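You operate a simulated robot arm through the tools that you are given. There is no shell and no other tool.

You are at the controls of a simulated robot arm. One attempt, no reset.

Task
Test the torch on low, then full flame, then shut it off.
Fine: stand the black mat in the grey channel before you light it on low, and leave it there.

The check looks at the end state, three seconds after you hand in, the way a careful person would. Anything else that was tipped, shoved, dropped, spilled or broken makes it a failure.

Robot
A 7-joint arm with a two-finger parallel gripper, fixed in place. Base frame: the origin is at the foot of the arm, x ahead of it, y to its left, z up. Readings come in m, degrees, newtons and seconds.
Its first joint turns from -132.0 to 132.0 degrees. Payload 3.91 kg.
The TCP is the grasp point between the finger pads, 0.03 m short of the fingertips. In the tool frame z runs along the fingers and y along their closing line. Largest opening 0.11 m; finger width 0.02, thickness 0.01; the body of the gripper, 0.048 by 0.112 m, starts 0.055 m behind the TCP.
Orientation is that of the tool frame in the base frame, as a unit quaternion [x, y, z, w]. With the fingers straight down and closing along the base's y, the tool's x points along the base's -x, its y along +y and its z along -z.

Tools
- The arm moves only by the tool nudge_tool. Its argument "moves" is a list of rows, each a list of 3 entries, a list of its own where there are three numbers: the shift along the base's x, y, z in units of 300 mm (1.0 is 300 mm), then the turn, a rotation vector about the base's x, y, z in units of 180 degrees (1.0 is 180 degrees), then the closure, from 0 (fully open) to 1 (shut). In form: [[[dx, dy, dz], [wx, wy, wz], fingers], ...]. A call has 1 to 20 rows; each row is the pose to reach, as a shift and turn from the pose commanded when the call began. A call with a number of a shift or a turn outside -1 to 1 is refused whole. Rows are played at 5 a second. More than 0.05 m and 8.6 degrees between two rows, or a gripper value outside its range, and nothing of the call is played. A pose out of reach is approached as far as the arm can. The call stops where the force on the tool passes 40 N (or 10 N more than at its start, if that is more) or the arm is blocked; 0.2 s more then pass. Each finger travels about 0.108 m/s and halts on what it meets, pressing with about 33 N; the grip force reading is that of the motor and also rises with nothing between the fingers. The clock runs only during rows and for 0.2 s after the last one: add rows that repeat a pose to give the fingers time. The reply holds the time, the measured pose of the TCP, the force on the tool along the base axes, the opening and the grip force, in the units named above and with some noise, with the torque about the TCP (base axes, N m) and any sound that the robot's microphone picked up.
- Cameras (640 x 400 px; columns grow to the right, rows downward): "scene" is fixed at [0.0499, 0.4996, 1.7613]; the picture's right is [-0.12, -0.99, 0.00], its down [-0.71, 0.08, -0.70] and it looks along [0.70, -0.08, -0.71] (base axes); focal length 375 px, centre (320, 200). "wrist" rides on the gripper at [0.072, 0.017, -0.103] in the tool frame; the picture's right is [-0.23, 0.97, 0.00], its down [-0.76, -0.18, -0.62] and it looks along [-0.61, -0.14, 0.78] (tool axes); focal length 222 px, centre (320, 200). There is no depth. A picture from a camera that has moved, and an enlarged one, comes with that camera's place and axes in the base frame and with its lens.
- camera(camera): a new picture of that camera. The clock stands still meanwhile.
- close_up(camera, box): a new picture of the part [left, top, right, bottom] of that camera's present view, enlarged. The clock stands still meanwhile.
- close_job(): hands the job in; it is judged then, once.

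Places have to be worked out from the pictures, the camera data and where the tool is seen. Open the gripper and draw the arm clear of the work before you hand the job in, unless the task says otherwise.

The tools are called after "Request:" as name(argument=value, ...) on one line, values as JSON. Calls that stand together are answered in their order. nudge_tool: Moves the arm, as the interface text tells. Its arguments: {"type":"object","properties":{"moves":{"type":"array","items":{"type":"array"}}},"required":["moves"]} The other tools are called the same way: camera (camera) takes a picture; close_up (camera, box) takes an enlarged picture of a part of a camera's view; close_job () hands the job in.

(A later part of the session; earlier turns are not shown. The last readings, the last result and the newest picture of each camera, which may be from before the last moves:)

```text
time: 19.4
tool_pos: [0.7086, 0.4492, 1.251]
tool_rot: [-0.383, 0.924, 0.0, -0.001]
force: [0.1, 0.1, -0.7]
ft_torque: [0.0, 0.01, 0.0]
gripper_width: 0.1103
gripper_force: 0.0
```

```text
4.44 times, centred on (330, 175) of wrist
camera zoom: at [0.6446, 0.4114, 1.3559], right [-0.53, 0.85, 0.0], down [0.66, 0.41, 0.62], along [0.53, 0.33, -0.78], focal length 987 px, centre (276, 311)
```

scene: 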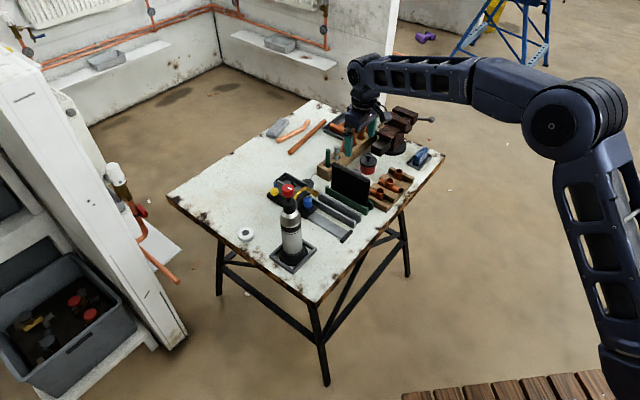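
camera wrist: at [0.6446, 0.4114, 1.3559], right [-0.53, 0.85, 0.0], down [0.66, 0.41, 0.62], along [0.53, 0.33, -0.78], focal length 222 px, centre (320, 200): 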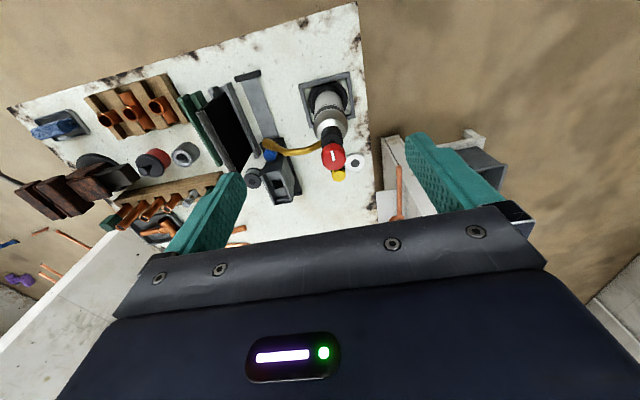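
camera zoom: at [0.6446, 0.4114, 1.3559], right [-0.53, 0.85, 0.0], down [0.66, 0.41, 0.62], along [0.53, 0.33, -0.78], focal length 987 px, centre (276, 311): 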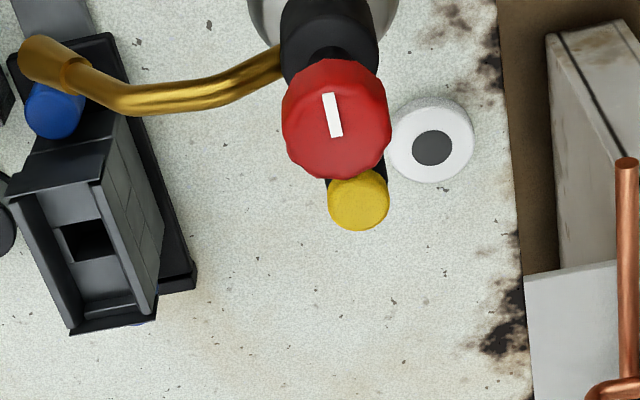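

The knob's axis is at about (0.752, 0.498) with its top near z≈1.10, and its pointer points toward the near side (along -45° table axis). I'll position the gripper right above the knob and check centring.

Request:
nudge_tool(moves=[[[0.05, 0.055, -0.03], [0, 0, 0], 0.2], [[0.1, 0.11, -0.1], [0, 0, 0], 0.4], [[0.145, 0.163, -0.19], [0, 0, 0], 0.4], [[0.145, 0.163, -0.25], [0, 0, 0], 0.4], [[0.145, 0.163, -0.25], [0, 0, 0], 0.4]])

Request:
camera(camera="wrist")

Request:
close_up(camera="wrist", box=[260, 100, 380, 220])

Request:
close_up(camera="scene", box=[240, 120, 350, 230])

```text
time: 20.6
tool_pos: [0.7511, 0.4987, 1.1773]
tool_rot: [-0.383, 0.924, 0.0, 0.0]
force: [0.3, -0.2, -0.2]
ft_torque: [-0.01, 0.0, -0.03]
gripper_width: 0.0663
gripper_force: 0.2
```

```text
taken
camera wrist: at [0.6875, 0.461, 1.2813], right [-0.53, 0.85, 0.0], down [0.66, 0.41, 0.62], along [0.53, 0.33, -0.78], focal length 222 px, centre (320, 200)
```

wrist: 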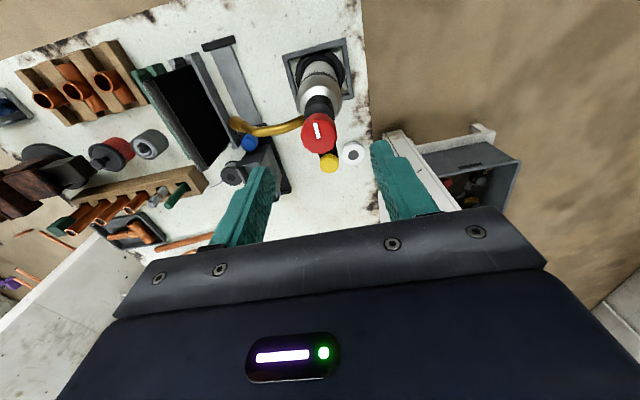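

```text
3.33 times, centred on (320, 160) of wrist
camera zoom: at [0.6875, 0.461, 1.2813], right [-0.53, 0.85, 0.0], down [0.66, 0.41, 0.62], along [0.53, 0.33, -0.78], focal length 740 px, centre (320, 333)
```

zoom: 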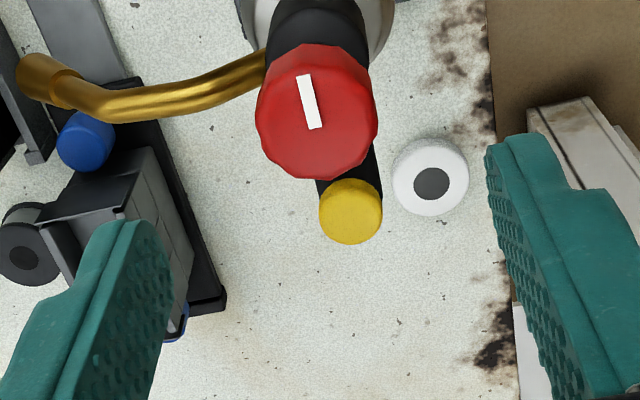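

```text
3.64 times, centred on (295, 175) of scene
camera zoom: at [0.0499, 0.4996, 1.7613], right [-0.12, -0.99, 0.0], down [-0.71, 0.08, -0.7], along [0.7, -0.08, -0.71], focal length 1362 px, centre (411, 291)
```

zoom: 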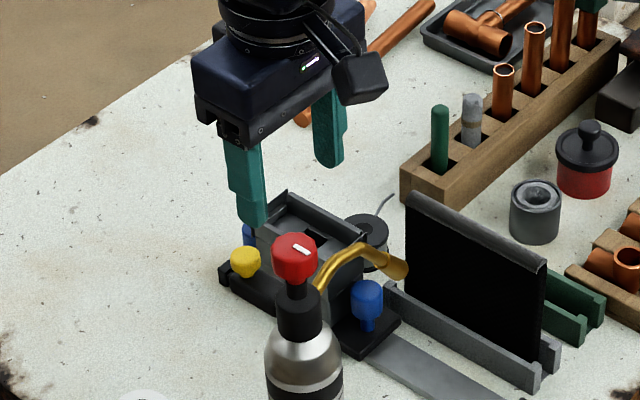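

The gripper is centred over the knob (knob top z≈1.107, underside ≈1.086, head top ≈1.06). I'll lower until the pads surround the knob with the tips still clear of the head.

Request:
nudge_tool(moves=[[[0, 0, -0.08], [0, 0, 0], 0.4], [[0, 0, -0.15], [0, 0, 0], 0.4], [[0, 0, -0.2], [0, 0, 0], 0.4], [[0, 0, -0.23], [0, 0, 0], 0.4], [[0, 0, -0.245], [0, 0, 0], 0.4], [[0, 0, -0.245], [0, 0, 0], 0.4]])

Request:
close_up(camera="wrist", box=[240, 100, 400, 230])

Request:
close_up(camera="scene", box=[250, 145, 330, 225])

```text
time: 22.0
tool_pos: [0.7512, 0.4986, 1.1022]
tool_rot: [-0.383, 0.924, 0.0, 0.0]
force: [0.5, 0.4, -0.7]
ft_torque: [-0.01, 0.01, 0.02]
gripper_width: 0.0659
gripper_force: 0.1
```

```text
3.08 times, centred on (320, 165) of wrist
camera zoom: at [0.6876, 0.46, 1.2072], right [-0.53, 0.85, 0.0], down [0.66, 0.41, 0.62], along [0.53, 0.33, -0.78], focal length 684 px, centre (320, 308)
```

zoom: 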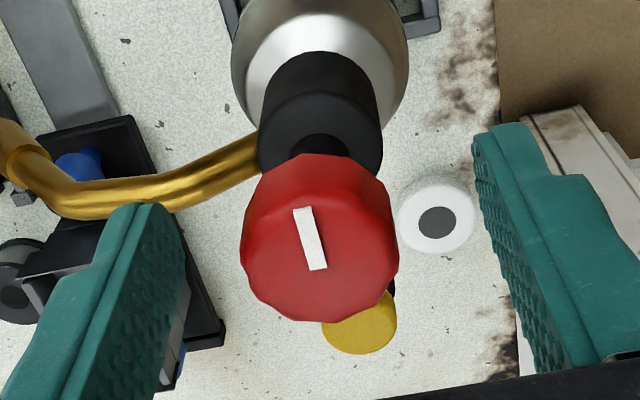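

```text
5.00 times, centred on (290, 185) of scene
camera zoom: at [0.0499, 0.4996, 1.7613], right [-0.12, -0.99, 0.0], down [-0.71, 0.08, -0.7], along [0.7, -0.08, -0.71], focal length 1873 px, centre (470, 275)
```

zoom: 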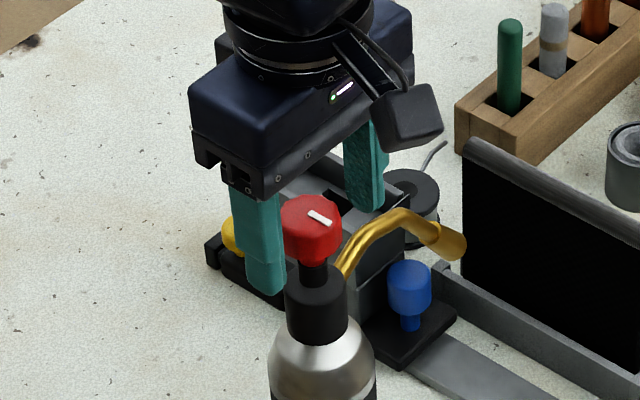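

The fingers straddle the knob with the tips above the torch head and no contact. I'll close gently and watch the side force for any off-centre push.

Request:
nudge_tool(moves=[[[0, 0, 0], [0, 0, 0], 0.5], [[0, 0, 0], [0, 0, 0], 0.6], [[0, 0, 0], [0, 0, 0], 0.66], [[0, 0, 0], [0, 0, 0], 0.7], [[0, 0, 0], [0, 0, 0], 0.74], [[0, 0, 0], [0, 0, 0], 0.78], [[0, 0, 0], [0, 0, 0], 0.78]])

Request:
close_up(camera="wrist", box=[240, 100, 400, 230])

Request:
close_up(camera="scene", box=[250, 145, 330, 225])

```text
time: 23.6
tool_pos: [0.7509, 0.4987, 1.1031]
tool_rot: [-0.383, 0.924, -0.001, 0.001]
force: [1.4, -1.6, 2.1]
ft_torque: [-0.05, -0.11, 0.0]
gripper_width: 0.0316
gripper_force: 33.4
```

```text
3.08 times, centred on (320, 165) of wrist
camera zoom: at [0.6876, 0.4599, 1.2074], right [-0.53, 0.85, 0.0], down [0.66, 0.41, 0.62], along [0.53, 0.33, -0.78], focal length 684 px, centre (320, 308)
```

zoom: 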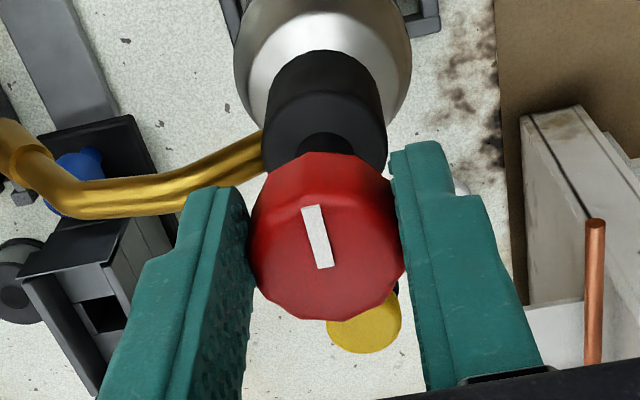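

```text
5.00 times, centred on (290, 185) of scene
camera zoom: at [0.0499, 0.4996, 1.7613], right [-0.12, -0.99, 0.0], down [-0.71, 0.08, -0.7], along [0.7, -0.08, -0.71], focal length 1873 px, centre (470, 275)
```

zoom: 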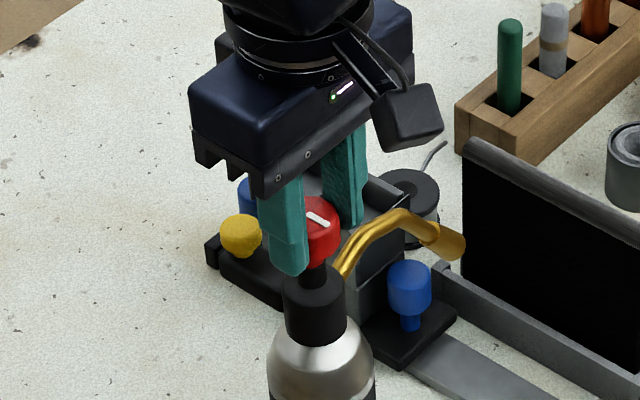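

The knob is held (31.6 mm across) with almost no side force; the torch shifted by only about a millimetre. I'll try a small counter-clockwise turn (opening direction) and check the torque and the pointer.

Request:
nudge_tool(moves=[[[0, 0, 0], [0, 0, 0.015], 0.8], [[0, 0, 0], [0, 0, 0.03], 0.8], [[0, 0, 0], [0, 0, 0.045], 0.8], [[0, 0, 0], [0, 0, 0.06], 0.8], [[0, 0, 0], [0, 0, 0.06], 0.8]])

Request:
close_up(camera="wrist", box=[240, 100, 400, 230])

Request:
close_up(camera="scene", box=[250, 145, 370, 265])

```text
time: 24.8
tool_pos: [0.7511, 0.498, 1.1031]
tool_rot: [-0.468, 0.884, -0.001, 0.001]
force: [0.5, -0.8, 1.0]
ft_torque: [-0.04, -0.06, -0.02]
gripper_width: 0.0316
gripper_force: 32.9
```

```text
3.08 times, centred on (320, 165) of wrist
camera zoom: at [0.696, 0.4486, 1.2077], right [-0.68, 0.73, 0.0], down [0.58, 0.53, 0.62], along [0.46, 0.42, -0.78], focal length 684 px, centre (320, 308)
```

zoom: 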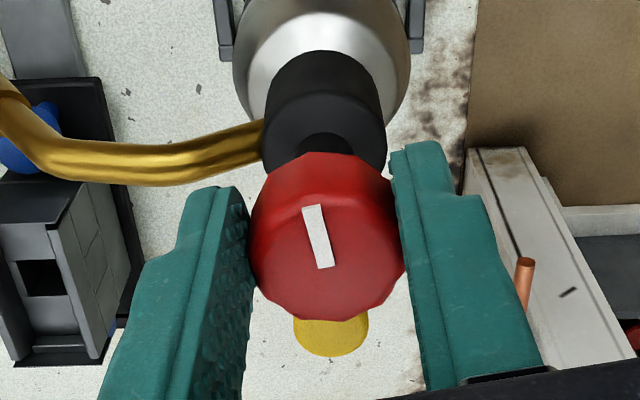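

```text
3.33 times, centred on (310, 205) of scene
camera zoom: at [0.0499, 0.4996, 1.7613], right [-0.12, -0.99, 0.0], down [-0.71, 0.08, -0.7], along [0.7, -0.08, -0.71], focal length 1249 px, centre (353, 183)
```

zoom: 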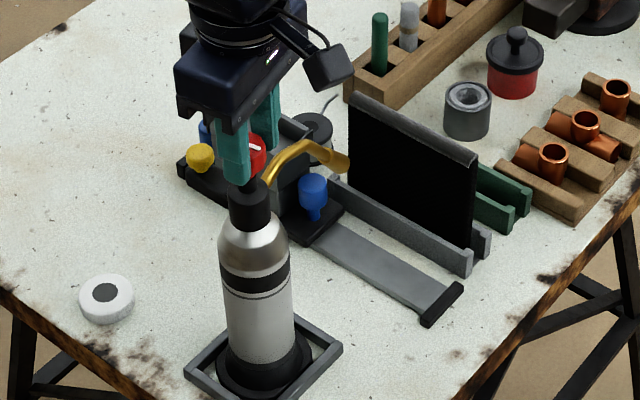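

The knob turned with the gripper (10.8° counter-clockwise) relative to the torch with very little torque and no sound yet. I'll keep turning in small steps and watch for sound, torque and flame.

Request:
nudge_tool(moves=[[[0, 0, 0], [0, 0, 0.015], 0.8], [[0, 0, 0], [0, 0, 0.03], 0.8], [[0, 0, 0], [0, 0, 0.045], 0.8], [[0, 0, 0], [0, 0, 0.06], 0.8], [[0, 0, 0], [0, 0, 0.06], 0.8]])

Request:
close_up(camera="wrist", box=[200, 50, 400, 230])

Request:
close_up(camera="scene", box=[250, 145, 370, 265])

```text
time: 26.0
tool_pos: [0.7504, 0.4974, 1.1038]
tool_rot: [-0.549, 0.836, 0.0, 0.0]
force: [1.2, -0.4, 0.9]
ft_torque: [-0.03, -0.08, -0.03]
gripper_width: 0.0317
gripper_force: 32.8
```

```text
2.22 times, centred on (300, 140) of wrist
camera zoom: at [0.7061, 0.4393, 1.2079], right [-0.8, 0.59, 0.0], down [0.47, 0.63, 0.62], along [0.37, 0.5, -0.78], focal length 494 px, centre (364, 333)
```

zoom: 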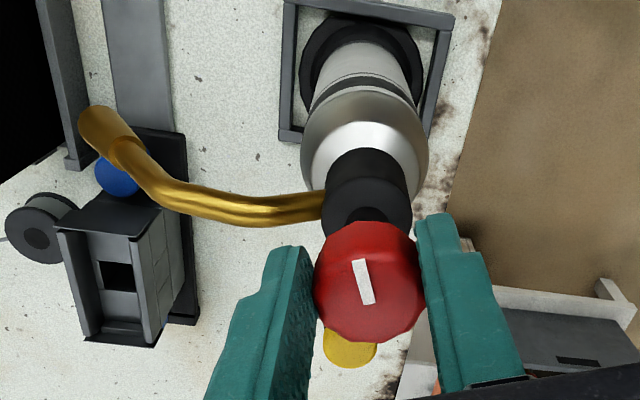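

```text
3.33 times, centred on (310, 205) of scene
camera zoom: at [0.0499, 0.4996, 1.7613], right [-0.12, -0.99, 0.0], down [-0.71, 0.08, -0.7], along [0.7, -0.08, -0.71], focal length 1249 px, centre (353, 183)
```

zoom: 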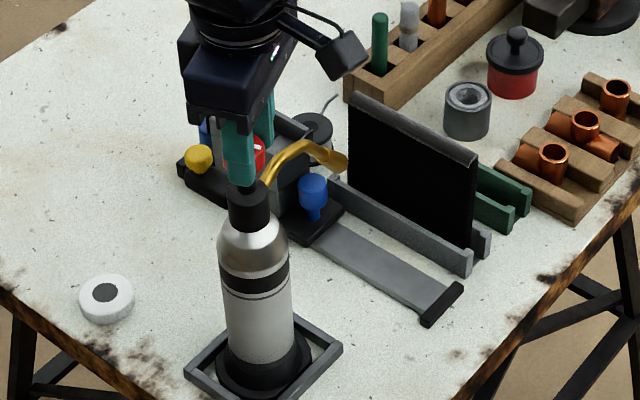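

Now 21.6° open; the torch itself isn't turning, and there is no sound yet. Continuing in small steps.

Request:
nudge_tool(moves=[[[0, 0, 0], [0, 0, 0.015], 0.8], [[0, 0, 0], [0, 0, 0.03], 0.8], [[0, 0, 0], [0, 0, 0.045], 0.8], [[0, 0, 0], [0, 0, 0.06], 0.8], [[0, 0, 0], [0, 0, 0.06], 0.8]])

Request:
close_up(camera="wrist", box=[200, 50, 400, 230])

```text
time: 27.2
tool_pos: [0.7504, 0.4985, 1.1045]
tool_rot: [-0.626, 0.78, 0.0, -0.001]
force: [1.6, 0.1, 2.2]
ft_torque: [0.01, -0.14, -0.04]
gripper_width: 0.0318
gripper_force: 33.4
```

```text
2.22 times, centred on (300, 140) of wrist
camera zoom: at [0.7179, 0.4328, 1.208], right [-0.9, 0.43, 0.0], down [0.34, 0.7, 0.62], along [0.27, 0.56, -0.78], focal length 494 px, centre (364, 333)
```

zoom: 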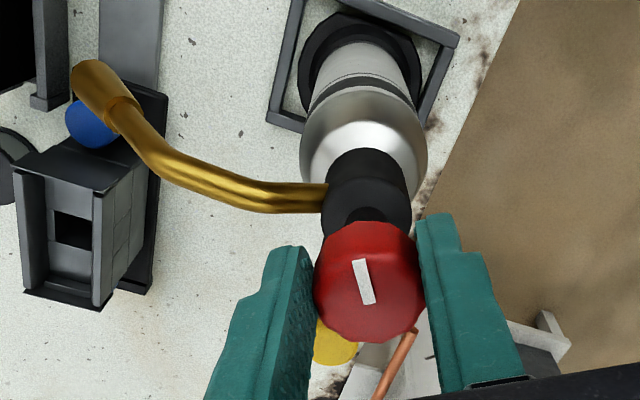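

32° open now, torch steady, small opposing torque. Continuing to turn counter-clockwise.

Request:
nudge_tool(moves=[[[0, 0, 0], [0, 0, 0.02], 0.8], [[0, 0, 0], [0, 0, 0.04], 0.8], [[0, 0, 0], [0, 0, 0.06], 0.8], [[0, 0, 0], [0, 0, 0.08], 0.8], [[0, 0, 0], [0, 0, 0.08], 0.8]])

Request:
close_up(camera="wrist", box=[200, 50, 400, 230])

Request:
close_up(camera="scene", box=[250, 145, 370, 265])

```text
time: 28.4
tool_pos: [0.7507, 0.4987, 1.1039]
tool_rot: [0.718, -0.696, 0.0, 0.0]
force: [3.4, -2.6, 7.1]
ft_torque: [-0.78, -0.33, -0.04]
gripper_width: 0.0317
gripper_force: 33.1
```

```text
2.22 times, centred on (300, 140) of wrist
camera zoom: at [0.7358, 0.4268, 1.2081], right [-0.98, 0.2, 0.0], down [0.15, 0.77, 0.62], along [0.12, 0.61, -0.78], focal length 494 px, centre (364, 333)
```

zoom: 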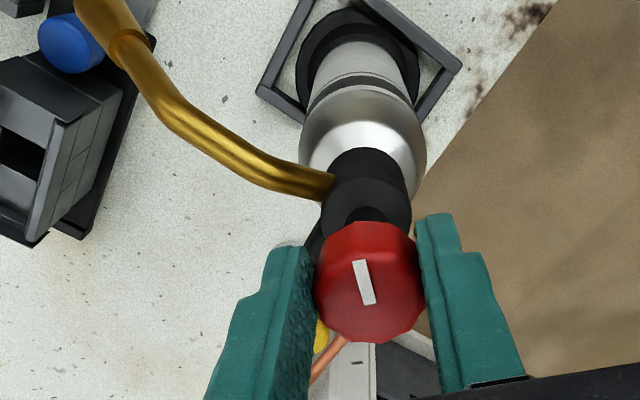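

```text
3.33 times, centred on (310, 205) of scene
camera zoom: at [0.0499, 0.4996, 1.7613], right [-0.12, -0.99, 0.0], down [-0.71, 0.08, -0.7], along [0.7, -0.08, -0.71], focal length 1249 px, centre (353, 183)
```

zoom: 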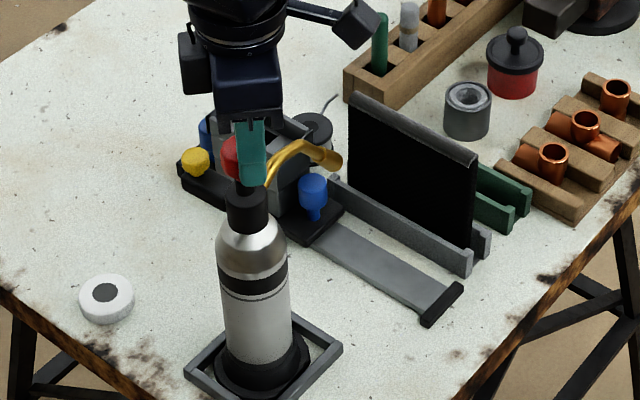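

Force and torque jumped in that last step, and the nozzle seems to have swung by a few degrees, so something is touching or the knob has reached a stop. Let me look closely before moving further.

Request:
close_up(camera="wrist", box=[270, 120, 350, 200])

Request:
close_up(camera="scene", box=[260, 160, 320, 220])

Request:
camera(camera="scene")

```text
5.00 times, centred on (310, 160) of wrist
camera zoom: at [0.7358, 0.4268, 1.2081], right [-0.98, 0.2, 0.0], down [0.15, 0.77, 0.62], along [0.12, 0.61, -0.78], focal length 1111 px, centre (370, 400)
```

zoom: 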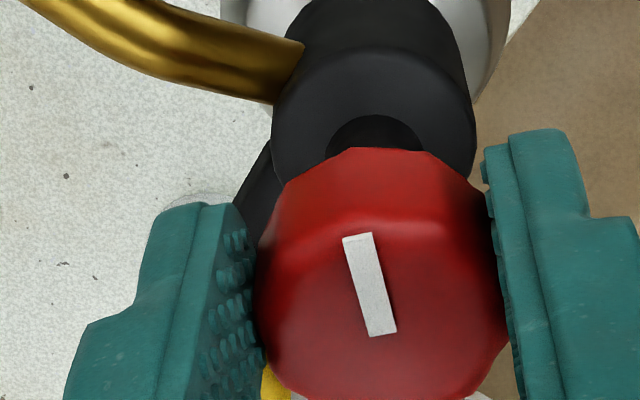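

```text
6.67 times, centred on (290, 190) of scene
camera zoom: at [0.0499, 0.4996, 1.7613], right [-0.12, -0.99, 0.0], down [-0.71, 0.08, -0.7], along [0.7, -0.08, -0.71], focal length 2498 px, centre (520, 267)
```

zoom: 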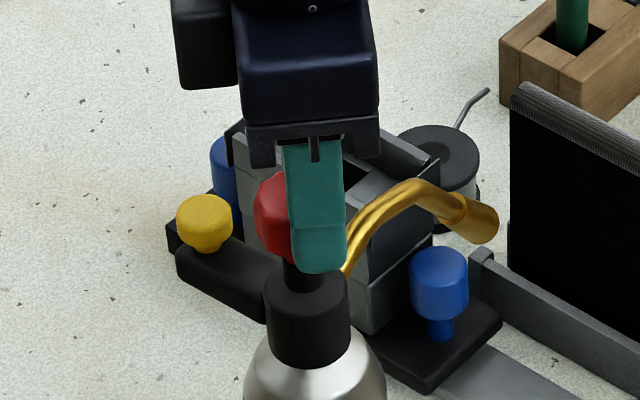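

```text
taken
```

scene: 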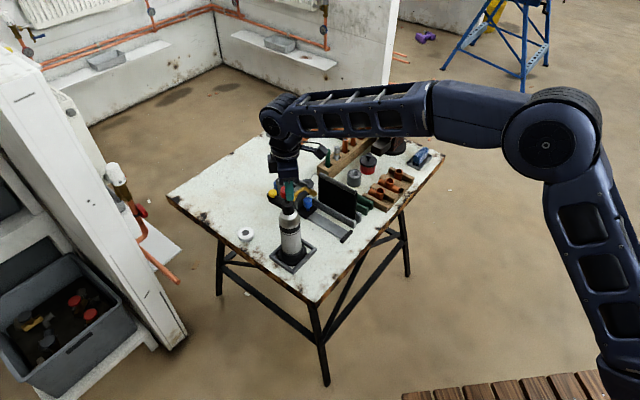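

The fingers aren't touching the head or arm; it looks like the knob met a stop or stiff detent at roughly 42° and began to carry the torch with it. I'll back off a few degrees to relieve the load.

Request:
nudge_tool(moves=[[[0, 0, 0], [0, 0, -0.015], 0.8], [[0, 0, 0], [0, 0, -0.03], 0.8], [[0, 0, 0], [0, 0, -0.03], 0.8]])

Request:
close_up(camera="scene", box=[260, 160, 320, 220])

Request:
close_up(camera="wrist", box=[200, 50, 400, 230])

```text
time: 29.2
tool_pos: [0.7503, 0.4991, 1.1033]
tool_rot: [-0.685, 0.729, 0.0, 0.001]
force: [2.6, 0.7, 10.1]
ft_torque: [0.43, -0.07, 0.0]
gripper_width: 0.0318
gripper_force: 32.8
```

```text
6.67 times, centred on (290, 190) of scene
camera zoom: at [0.0499, 0.4996, 1.7613], right [-0.12, -0.99, 0.0], down [-0.71, 0.08, -0.7], along [0.7, -0.08, -0.71], focal length 2498 px, centre (520, 267)
```

zoom: 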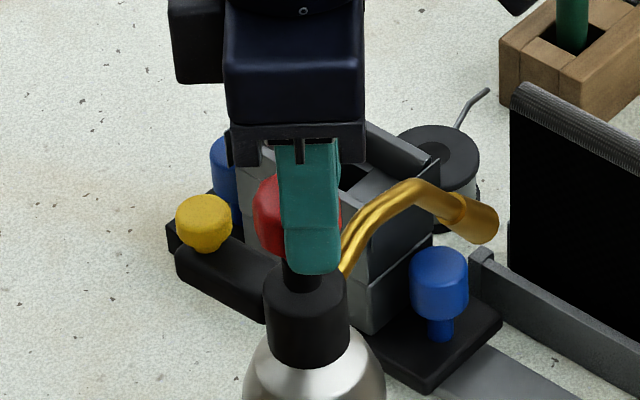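

```text
2.22 times, centred on (300, 140) of wrist
camera zoom: at [0.7284, 0.4287, 1.208], right [-0.96, 0.29, 0.0], down [0.23, 0.75, 0.62], along [0.18, 0.6, -0.78], focal length 494 px, centre (364, 333)
```

zoom: 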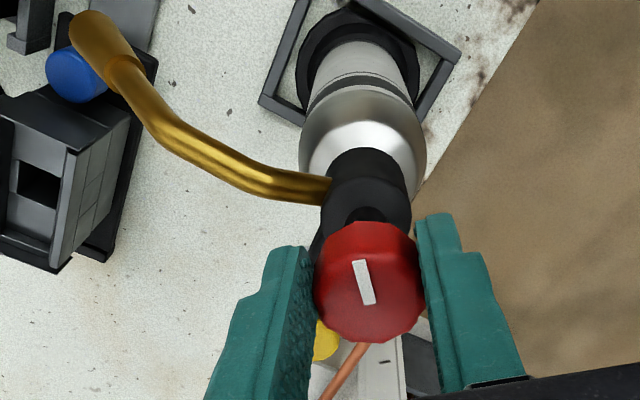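

Residual push remains (10 N upward on the tool). I'll open the fingers to let the torch settle freely and look at its state.

Request:
nudge_tool(moves=[[[0, 0, 0], [0, 0, 0], 0.7], [[0, 0, 0], [0, 0, 0], 0.6], [[0, 0, 0], [0, 0, 0], 0.5], [[0, 0, 0], [0, 0, 0], 0.5], [[0, 0, 0.03], [0, 0, 0], 0.5]])

Request:
close_up(camera="scene", box=[250, 160, 350, 275])

Request:
close_up(camera="wrist", box=[200, 50, 400, 230])

```text
time: 30.4
tool_pos: [0.7507, 0.4992, 1.1127]
tool_rot: [-0.684, 0.729, 0.0, 0.0]
force: [-0.3, 0.1, 0.6]
ft_torque: [0.0, 0.01, -0.04]
gripper_width: 0.0549
gripper_force: 0.1
```

```text
3.48 times, centred on (300, 218) of scene
camera zoom: at [0.0499, 0.4996, 1.7613], right [-0.12, -0.99, 0.0], down [-0.71, 0.08, -0.7], along [0.7, -0.08, -0.71], focal length 1303 px, centre (390, 139)
```

zoom: 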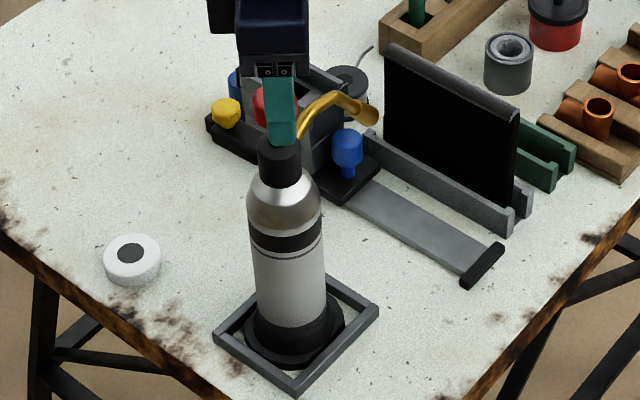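

```text
2.22 times, centred on (300, 140) of wrist
camera zoom: at [0.729, 0.428, 1.2165], right [-0.96, 0.29, 0.0], down [0.23, 0.75, 0.62], along [0.18, 0.6, -0.78], focal length 494 px, centre (364, 333)
```

zoom: 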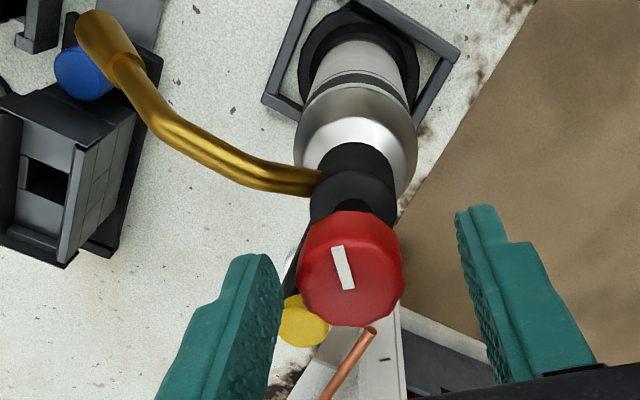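

After release the torch stands upright again, but the knob sprang about 5 mm back: my first grip was off-centre by ~6 mm, the true axis is about (0.756, 0.5015). I'll rise clear, turn the gripper back by 90° for more turning range, and recentre.

Request:
nudge_tool(moves=[[[0, 0, 0.06], [0, 0, 0], 0.5], [[0, 0, 0.14], [0, 0, 0], 0.5], [[0.005, 0.003, 0.17], [0, 0, -0.045], 0.5], [[0.01, 0.005, 0.17], [0, 0, -0.09], 0.5], [[0.018, 0.008, 0.17], [0, 0, -0.135], 0.5], [[0.018, 0.008, 0.17], [0, 0, -0.18], 0.5], [[0.018, 0.008, 0.17], [0, 0, -0.225], 0.5], [[0.018, 0.008, 0.17], [0, 0, -0.27], 0.5], [[0.018, 0.008, 0.17], [0, 0, -0.315], 0.5], [[0.018, 0.008, 0.17], [0, 0, -0.36], 0.5], [[0.018, 0.008, 0.17], [0, 0, -0.405], 0.5], [[0.018, 0.008, 0.17], [0, 0, -0.45], 0.5], [[0.018, 0.008, 0.17], [0, 0, -0.49], 0.5], [[0.018, 0.008, 0.17], [0, 0, -0.49], 0.5]])

Request:
close_up(camera="wrist", box=[220, 60, 400, 220])

Request:
close_up(camera="scene", box=[255, 150, 335, 230])

```text
time: 33.4
tool_pos: [0.7569, 0.5012, 1.1632]
tool_rot: [0.017, 1.0, 0.0, 0.0]
force: [-0.1, 0.2, -0.5]
ft_torque: [0.01, -0.01, 0.02]
gripper_width: 0.055
gripper_force: 0.0
```

```text
2.50 times, centred on (310, 140) of wrist
camera zoom: at [0.6837, 0.521, 1.2677], right [0.26, 0.97, 0.0], down [0.76, -0.2, 0.62], along [0.6, -0.16, -0.78], focal length 555 px, centre (345, 350)
```

zoom: 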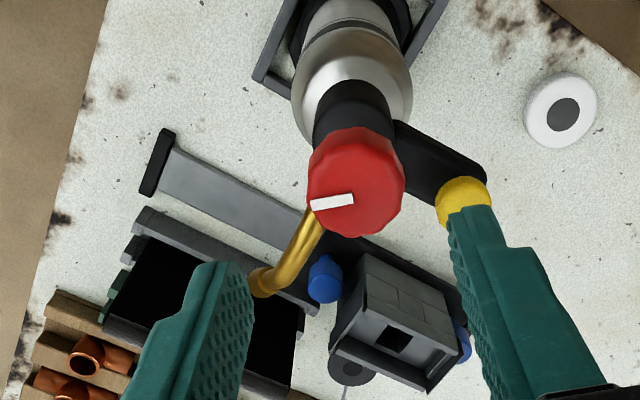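

```text
5.00 times, centred on (295, 190) of scene
camera zoom: at [0.0499, 0.4996, 1.7613], right [-0.12, -0.99, 0.0], down [-0.71, 0.08, -0.7], along [0.7, -0.08, -0.71], focal length 1873 px, centre (445, 250)
```

zoom: 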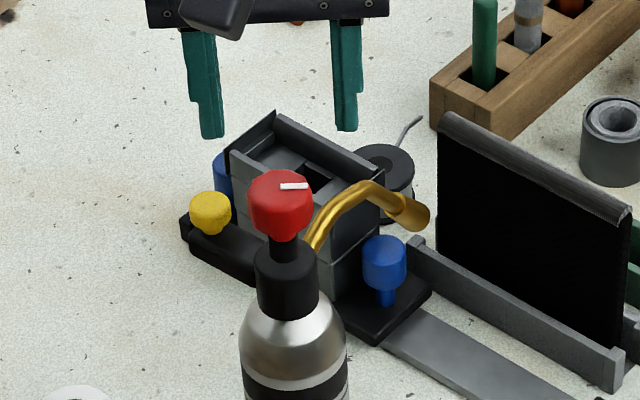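

The pointer has moved from about -135° to -91°. From this view the knob axis is at about (0.756, 0.505), so I'll shift a few millimetres and come down around it, then verify centring before closing.

Request:
nudge_tool(moves=[[[-0.003, 0.013, 0], [0, 0, 0], 0.5], [[-0.003, 0.013, -0.07], [0, 0, 0], 0.5], [[-0.003, 0.013, -0.13], [0, 0, 0], 0.5], [[-0.003, 0.013, -0.17], [0, 0, 0], 0.5], [[-0.003, 0.013, -0.195], [0, 0, 0], 0.5], [[-0.003, 0.013, -0.195], [0, 0, 0], 0.5]])

Request:
close_up(camera="wrist", box=[240, 100, 400, 230])

Request:
close_up(camera="scene", box=[255, 150, 335, 230])

```text
time: 34.8
tool_pos: [0.7553, 0.5052, 1.1051]
tool_rot: [0.016, 1.0, -0.001, 0.0]
force: [-0.6, -0.5, 0.1]
ft_torque: [0.0, 0.0, -0.03]
gripper_width: 0.0547
gripper_force: 0.0
```

```text
3.08 times, centred on (320, 165) of wrist
camera zoom: at [0.6834, 0.5249, 1.2093], right [0.26, 0.97, 0.0], down [0.76, -0.2, 0.62], along [0.6, -0.16, -0.78], focal length 684 px, centre (320, 308)
```

zoom: 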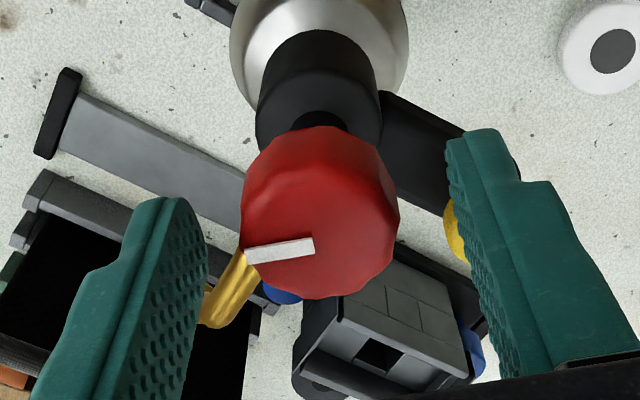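

```text
5.00 times, centred on (295, 190) of scene
camera zoom: at [0.0499, 0.4996, 1.7613], right [-0.12, -0.99, 0.0], down [-0.71, 0.08, -0.7], along [0.7, -0.08, -0.71], focal length 1873 px, centre (445, 250)
```

zoom: 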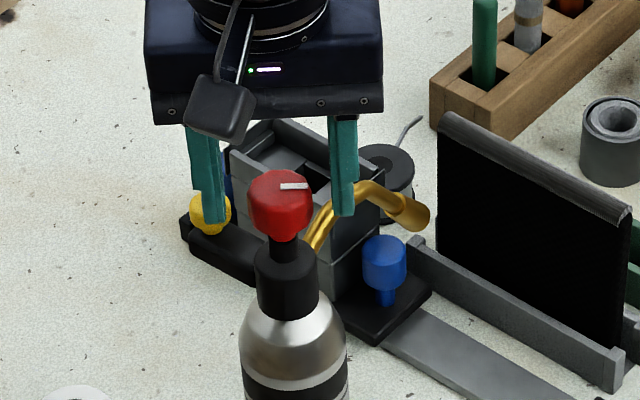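

The knob is centred between the fingers in this view, and the two perpendicular views agree on (0.756, 0.505). I'll go down another ~9 mm for better overlap and close.

Request:
nudge_tool(moves=[[[0.002, 0, -0.03], [0, 0, 0], 0.5], [[0.002, 0, -0.03], [0, 0, 0], 0.6], [[0.002, 0, -0.03], [0, 0, 0], 0.66], [[0.002, 0, -0.03], [0, 0, 0], 0.7], [[0.002, 0, -0.03], [0, 0, 0], 0.75], [[0.002, 0, -0.03], [0, 0, 0], 0.8], [[0.002, 0, -0.03], [0, 0, 0], 0.8]])

Request:
close_up(camera="wrist", box=[240, 100, 400, 230])

Request:
close_up(camera="scene", box=[255, 150, 335, 230])

```text
time: 36.4
tool_pos: [0.7571, 0.5043, 1.0973]
tool_rot: [0.015, 1.0, 0.001, 0.0]
force: [1.2, -0.3, 0.3]
ft_torque: [-0.04, -0.09, 0.0]
gripper_width: 0.0317
gripper_force: 32.1
```

```text
3.08 times, centred on (320, 165) of wrist
camera zoom: at [0.6838, 0.525, 1.2011], right [0.26, 0.97, 0.0], down [0.76, -0.2, 0.62], along [0.6, -0.16, -0.78], focal length 684 px, centre (320, 308)
```

zoom: 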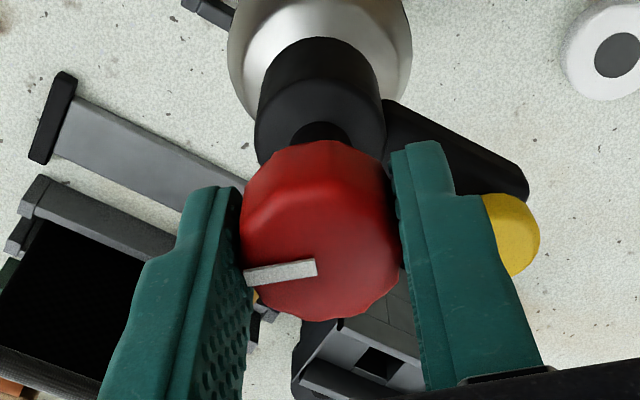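

```text
5.00 times, centred on (295, 190) of scene
camera zoom: at [0.0499, 0.4996, 1.7613], right [-0.12, -0.99, 0.0], down [-0.71, 0.08, -0.7], along [0.7, -0.08, -0.71], focal length 1873 px, centre (445, 250)
```

zoom: 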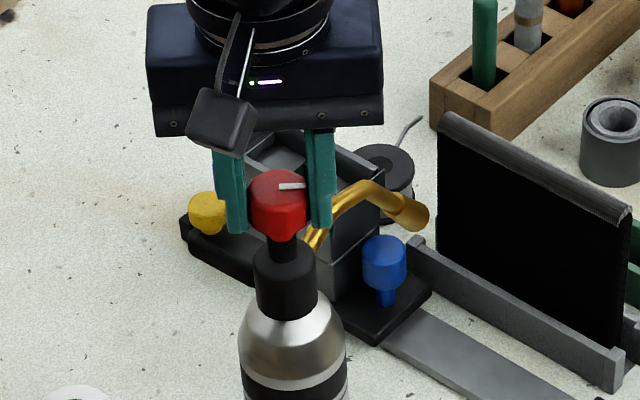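

Grip is well centred now (no side force, almost zero torque). Turning counter-clockwise again in small steps.

Request:
nudge_tool(moves=[[[0, 0, 0], [0, 0, 0.015], 0.8], [[0, 0, 0], [0, 0, 0.03], 0.8], [[0, 0, 0], [0, 0, 0.045], 0.8], [[0, 0, 0], [0, 0, 0.06], 0.8], [[0, 0, 0], [0, 0, 0.06], 0.8]])

Request:
close_up(camera="wrist", box=[200, 50, 400, 230])

Request:
close_up(camera="scene", box=[255, 150, 335, 230])

```text
time: 37.6
tool_pos: [0.7551, 0.5046, 1.0974]
tool_rot: [-0.079, 0.997, 0.0, -0.001]
force: [0.8, -1.4, 7.6]
ft_torque: [0.04, -0.17, -0.02]
gripper_width: 0.0316
gripper_force: 32.7
```

```text
2.22 times, centred on (300, 140) of wrist
camera zoom: at [0.6811, 0.5112, 1.201], right [0.07, 1.0, 0.0], down [0.78, -0.06, 0.62], along [0.62, -0.04, -0.78], focal length 494 px, centre (364, 333)
```

zoom: 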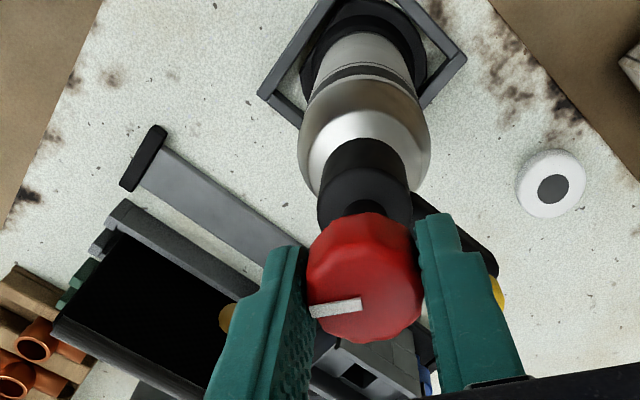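

```text
5.00 times, centred on (295, 190) of scene
camera zoom: at [0.0499, 0.4996, 1.7613], right [-0.12, -0.99, 0.0], down [-0.71, 0.08, -0.7], along [0.7, -0.08, -0.71], focal length 1873 px, centre (445, 250)
```

zoom: 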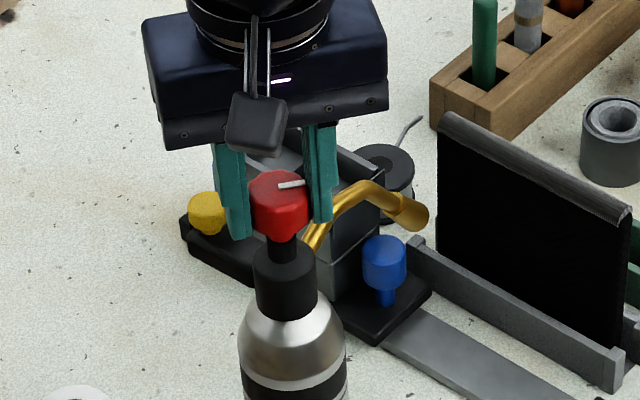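

There's a 7.6 N vertical push again, probably the light bottle tilting slightly under the grip; horizontals are small. I'll ease up by 1 mm and nudge in the direction of the side force while continuing the turn.

Request:
nudge_tool(moves=[[[0.002, -0.002, 0.003], [0, 0, 0], 0.8], [[0.002, -0.002, 0.003], [0, 0, 0], 0.8]])

```text
time: 38.2
tool_pos: [0.7567, 0.5033, 1.0966]
tool_rot: [-0.079, 0.997, 0.0, -0.001]
force: [-0.6, -1.2, 1.1]
ft_torque: [0.07, 0.12, 0.02]
gripper_width: 0.0318
gripper_force: 33.0
```

The push is gone (1 N). Continuing counter-clockwise.

Request:
nudge_tool(moves=[[[0, 0, 0], [0, 0, 0.015], 0.8], [[0, 0, 0], [0, 0, 0.03], 0.8], [[0, 0, 0], [0, 0, 0.045], 0.8], [[0, 0, 0], [0, 0, 0.06], 0.8], [[0, 0, 0], [0, 0, 0.06], 0.8]])

Request:
close_up(camera="scene", box=[255, 150, 335, 230])

Request:
close_up(camera="wrist", box=[200, 50, 400, 230])

```text
time: 39.4
tool_pos: [0.7556, 0.5037, 1.097]
tool_rot: [-0.172, 0.985, 0.0, -0.001]
force: [-1.7, -0.6, 0.5]
ft_torque: [-0.14, 0.22, -0.01]
gripper_width: 0.0316
gripper_force: 33.4
```

```text
5.00 times, centred on (295, 190) of scene
camera zoom: at [0.0499, 0.4996, 1.7613], right [-0.12, -0.99, 0.0], down [-0.71, 0.08, -0.7], along [0.7, -0.08, -0.71], focal length 1873 px, centre (445, 250)
```

zoom: 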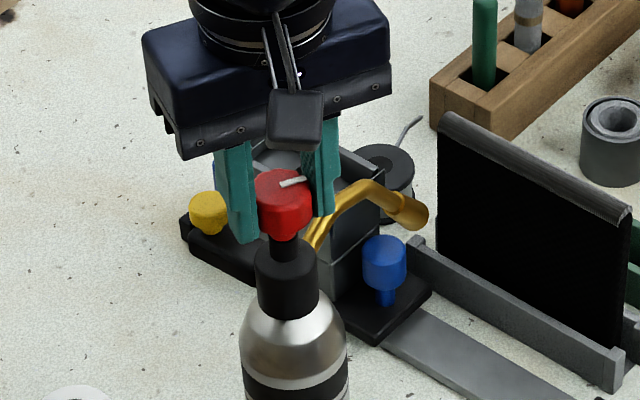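

```text
2.22 times, centred on (300, 140) of wrist
camera zoom: at [0.6824, 0.496, 1.201], right [-0.12, 0.99, 0.0], down [0.78, 0.09, 0.62], along [0.62, 0.07, -0.78], focal length 494 px, centre (364, 333)
```

zoom: 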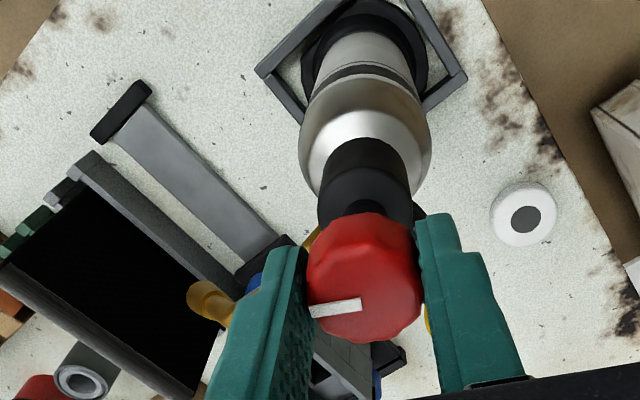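

The torch stays put and the pointer is at about 60° of turn; still silent. Continuing.

Request:
nudge_tool(moves=[[[0, 0, 0], [0, 0, 0.015], 0.8], [[0, 0, 0], [0, 0, 0.03], 0.8], [[0, 0, 0], [0, 0, 0.045], 0.8], [[0, 0, 0], [0, 0, 0.06], 0.8], [[0, 0, 0], [0, 0, 0.075], 0.8], [[0, 0, 0], [0, 0, 0.075], 0.8]])

Request:
close_up(camera="scene", box=[255, 150, 335, 230])

```text
time: 40.8
tool_pos: [0.7556, 0.5033, 1.0969]
tool_rot: [-0.286, 0.958, 0.0, 0.0]
force: [0.0, -0.6, 0.1]
ft_torque: [-0.03, -0.02, 0.0]
gripper_width: 0.0315
gripper_force: 33.0
```

```text
5.00 times, centred on (295, 190) of scene
camera zoom: at [0.0499, 0.4996, 1.7613], right [-0.12, -0.99, 0.0], down [-0.71, 0.08, -0.7], along [0.7, -0.08, -0.71], focal length 1873 px, centre (445, 250)
```

zoom: 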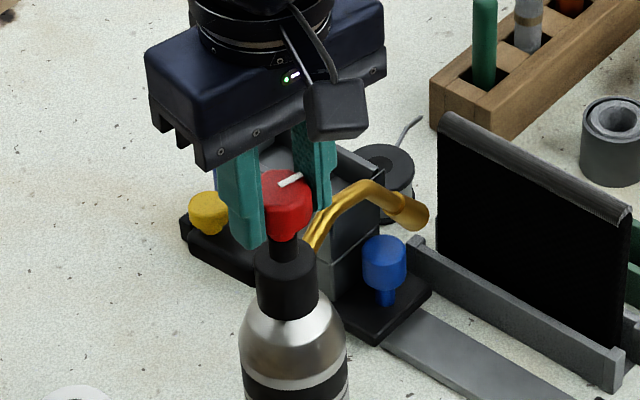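

Pointer is around 76°, knob turning freely with the torch steady. I'll go on toward 90° (pointer along the nozzle) and check.

Request:
nudge_tool(moves=[[[0, 0, 0], [0, 0, 0.015], 0.8], [[0, 0, 0], [0, 0, 0.03], 0.8], [[0, 0, 0], [0, 0, 0.045], 0.8], [[0, 0, 0], [0, 0, 0.06], 0.8], [[0, 0, 0], [0, 0, 0.075], 0.8], [[0, 0, 0], [0, 0, 0.075], 0.8]])

Request:
close_up(camera="scene", box=[255, 150, 335, 230])

Request:
close_up(camera="wrist", box=[200, 50, 400, 230])

```text
time: 42.2
tool_pos: [0.7566, 0.5056, 1.0968]
tool_rot: [-0.397, 0.918, 0.0, 0.0]
force: [-0.2, 0.2, -1.1]
ft_torque: [-0.17, 0.2, -0.01]
gripper_width: 0.0317
gripper_force: 32.9
```

```text
5.00 times, centred on (295, 190) of scene
camera zoom: at [0.0499, 0.4996, 1.7613], right [-0.12, -0.99, 0.0], down [-0.71, 0.08, -0.7], along [0.7, -0.08, -0.71], focal length 1873 px, centre (445, 250)
```

zoom: 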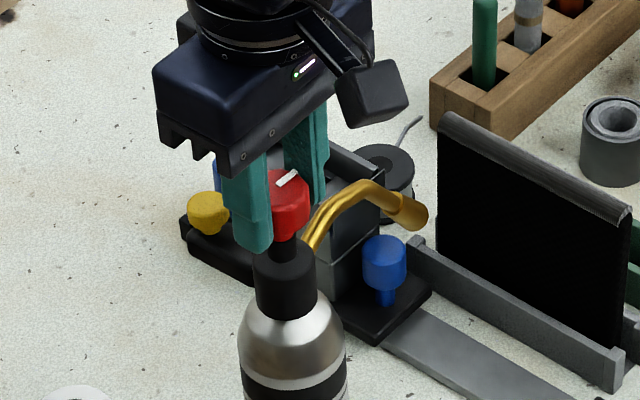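

```text
2.22 times, centred on (300, 140) of wrist
camera zoom: at [0.6944, 0.4643, 1.2012], right [-0.55, 0.83, 0.0], down [0.65, 0.43, 0.62], along [0.52, 0.35, -0.78], focal length 494 px, centre (364, 333)
```

zoom: 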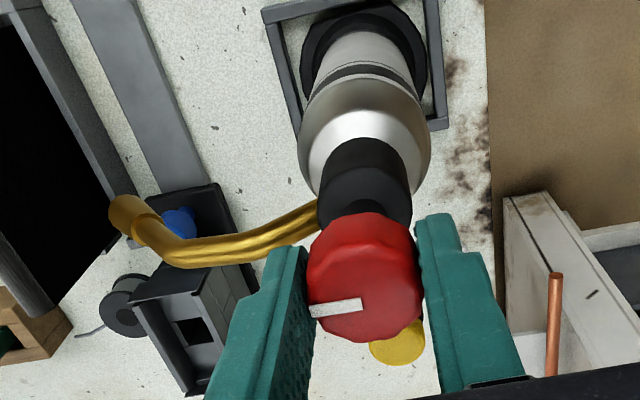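

Pointer is now along the nozzle (≈90°), still no flame or sound and no stop. I'll continue in small steps, checking the nozzle for a flame each time.

Request:
nudge_tool(moves=[[[0, 0, 0], [0, 0, 0.015], 0.8], [[0, 0, 0], [0, 0, 0.03], 0.8], [[0, 0, 0], [0, 0, 0.045], 0.8], [[0, 0, 0], [0, 0, 0.06], 0.8], [[0, 0, 0], [0, 0, 0.075], 0.8], [[0, 0, 0], [0, 0, 0.075], 0.8]])

Request:
close_up(camera="scene", box=[255, 150, 335, 230])

```text
time: 43.6
tool_pos: [0.7567, 0.5039, 1.0975]
tool_rot: [-0.502, 0.865, 0.001, 0.0]
force: [0.9, -0.1, -0.2]
ft_torque: [-0.06, 0.04, -0.02]
gripper_width: 0.0316
gripper_force: 33.4
```

```text
5.00 times, centred on (295, 190) of scene
camera zoom: at [0.0499, 0.4996, 1.7613], right [-0.12, -0.99, 0.0], down [-0.71, 0.08, -0.7], along [0.7, -0.08, -0.71], focal length 1873 px, centre (445, 250)
```

zoom: 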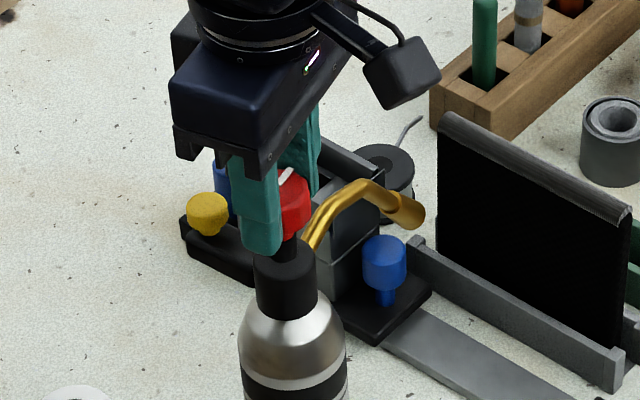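

Pointer ≈104°. The nozzle may have crept slightly; I'll do another step and compare to detect a stop.

Request:
nudge_tool(moves=[[[0, 0, 0], [0, 0, 0.015], 0.8], [[0, 0, 0], [0, 0, 0.03], 0.8], [[0, 0, 0], [0, 0, 0.045], 0.8], [[0, 0, 0], [0, 0, 0.06], 0.8], [[0, 0, 0], [0, 0, 0.06], 0.8]])

Request:
close_up(camera="scene", box=[255, 150, 335, 230])

Request:
close_up(camera="wrist", box=[200, 50, 400, 230])

```text
time: 44.8
tool_pos: [0.7559, 0.5046, 1.0977]
tool_rot: [-0.581, 0.814, 0.0, 0.0]
force: [-1.0, 0.6, 0.0]
ft_torque: [0.22, -0.06, -0.02]
gripper_width: 0.0317
gripper_force: 33.1
```

```text
5.00 times, centred on (295, 190) of scene
camera zoom: at [0.0499, 0.4996, 1.7613], right [-0.12, -0.99, 0.0], down [-0.71, 0.08, -0.7], along [0.7, -0.08, -0.71], focal length 1873 px, centre (445, 250)
```

zoom: 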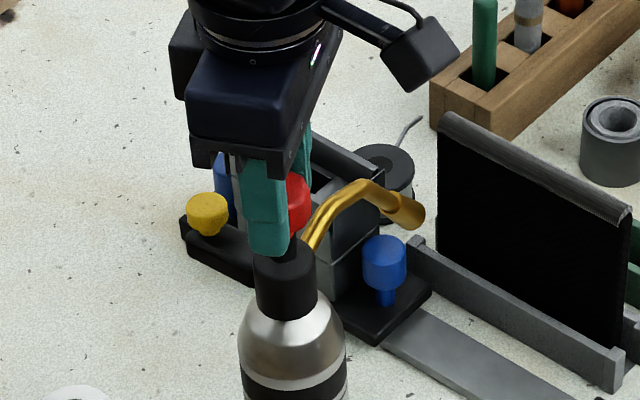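

```text
2.22 times, centred on (300, 140) of wrist
camera zoom: at [0.7171, 0.4421, 1.2012], right [-0.85, 0.53, 0.0], down [0.41, 0.66, 0.62], along [0.33, 0.53, -0.78], focal length 494 px, centre (364, 333)
```

zoom: 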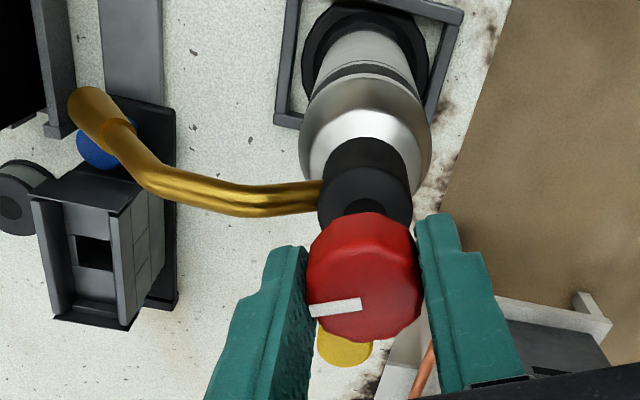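

No torch creep in that step; pointer ≈115° and the knob still turns freely. I'll keep going to find its range before lighting.

Request:
nudge_tool(moves=[[[0, 0, 0], [0, 0, 0.02], 0.8], [[0, 0, 0], [0, 0, 0.04], 0.8], [[0, 0, 0], [0, 0, 0.06], 0.8], [[0, 0, 0], [0, 0, 0.08], 0.8], [[0, 0, 0], [0, 0, 0.1], 0.8], [[0, 0, 0], [0, 0, 0.1], 0.8]])

Request:
close_up(camera="scene", box=[255, 150, 335, 230])

Request:
close_up(camera="wrist", box=[200, 50, 400, 230])

```text
time: 46.2
tool_pos: [0.7568, 0.5041, 1.0972]
tool_rot: [-0.702, 0.713, 0.0, 0.001]
force: [-0.4, -1.5, 4.5]
ft_torque: [0.2, -0.05, 0.02]
gripper_width: 0.0314
gripper_force: 33.4
```

```text
5.00 times, centred on (295, 190) of scene
camera zoom: at [0.0499, 0.4996, 1.7613], right [-0.12, -0.99, 0.0], down [-0.71, 0.08, -0.7], along [0.7, -0.08, -0.71], focal length 1873 px, centre (445, 250)
```

zoom: 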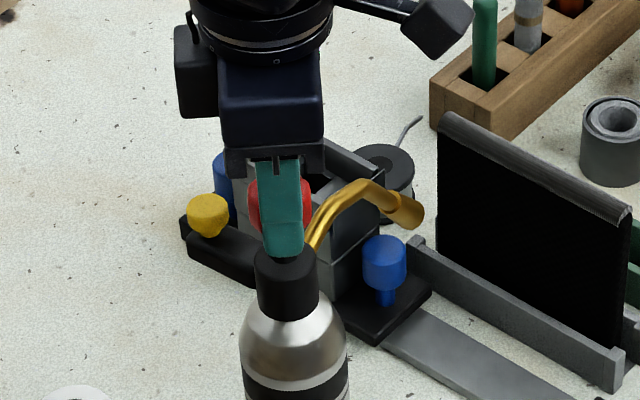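

```text
2.22 times, centred on (300, 140) of wrist
camera zoom: at [0.7381, 0.4322, 1.2012], right [-0.97, 0.24, 0.0], down [0.19, 0.76, 0.62], along [0.15, 0.61, -0.78], focal length 494 px, centre (364, 333)
```

zoom: 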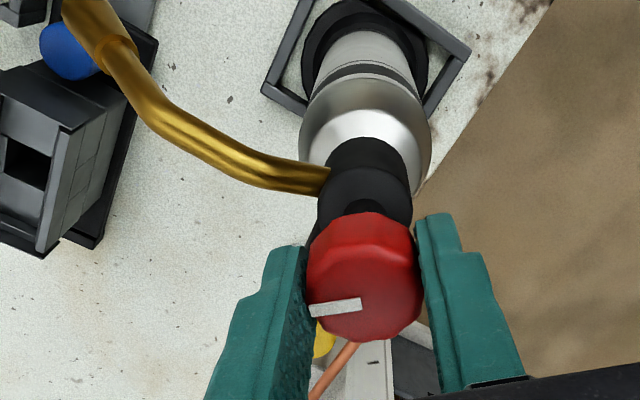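

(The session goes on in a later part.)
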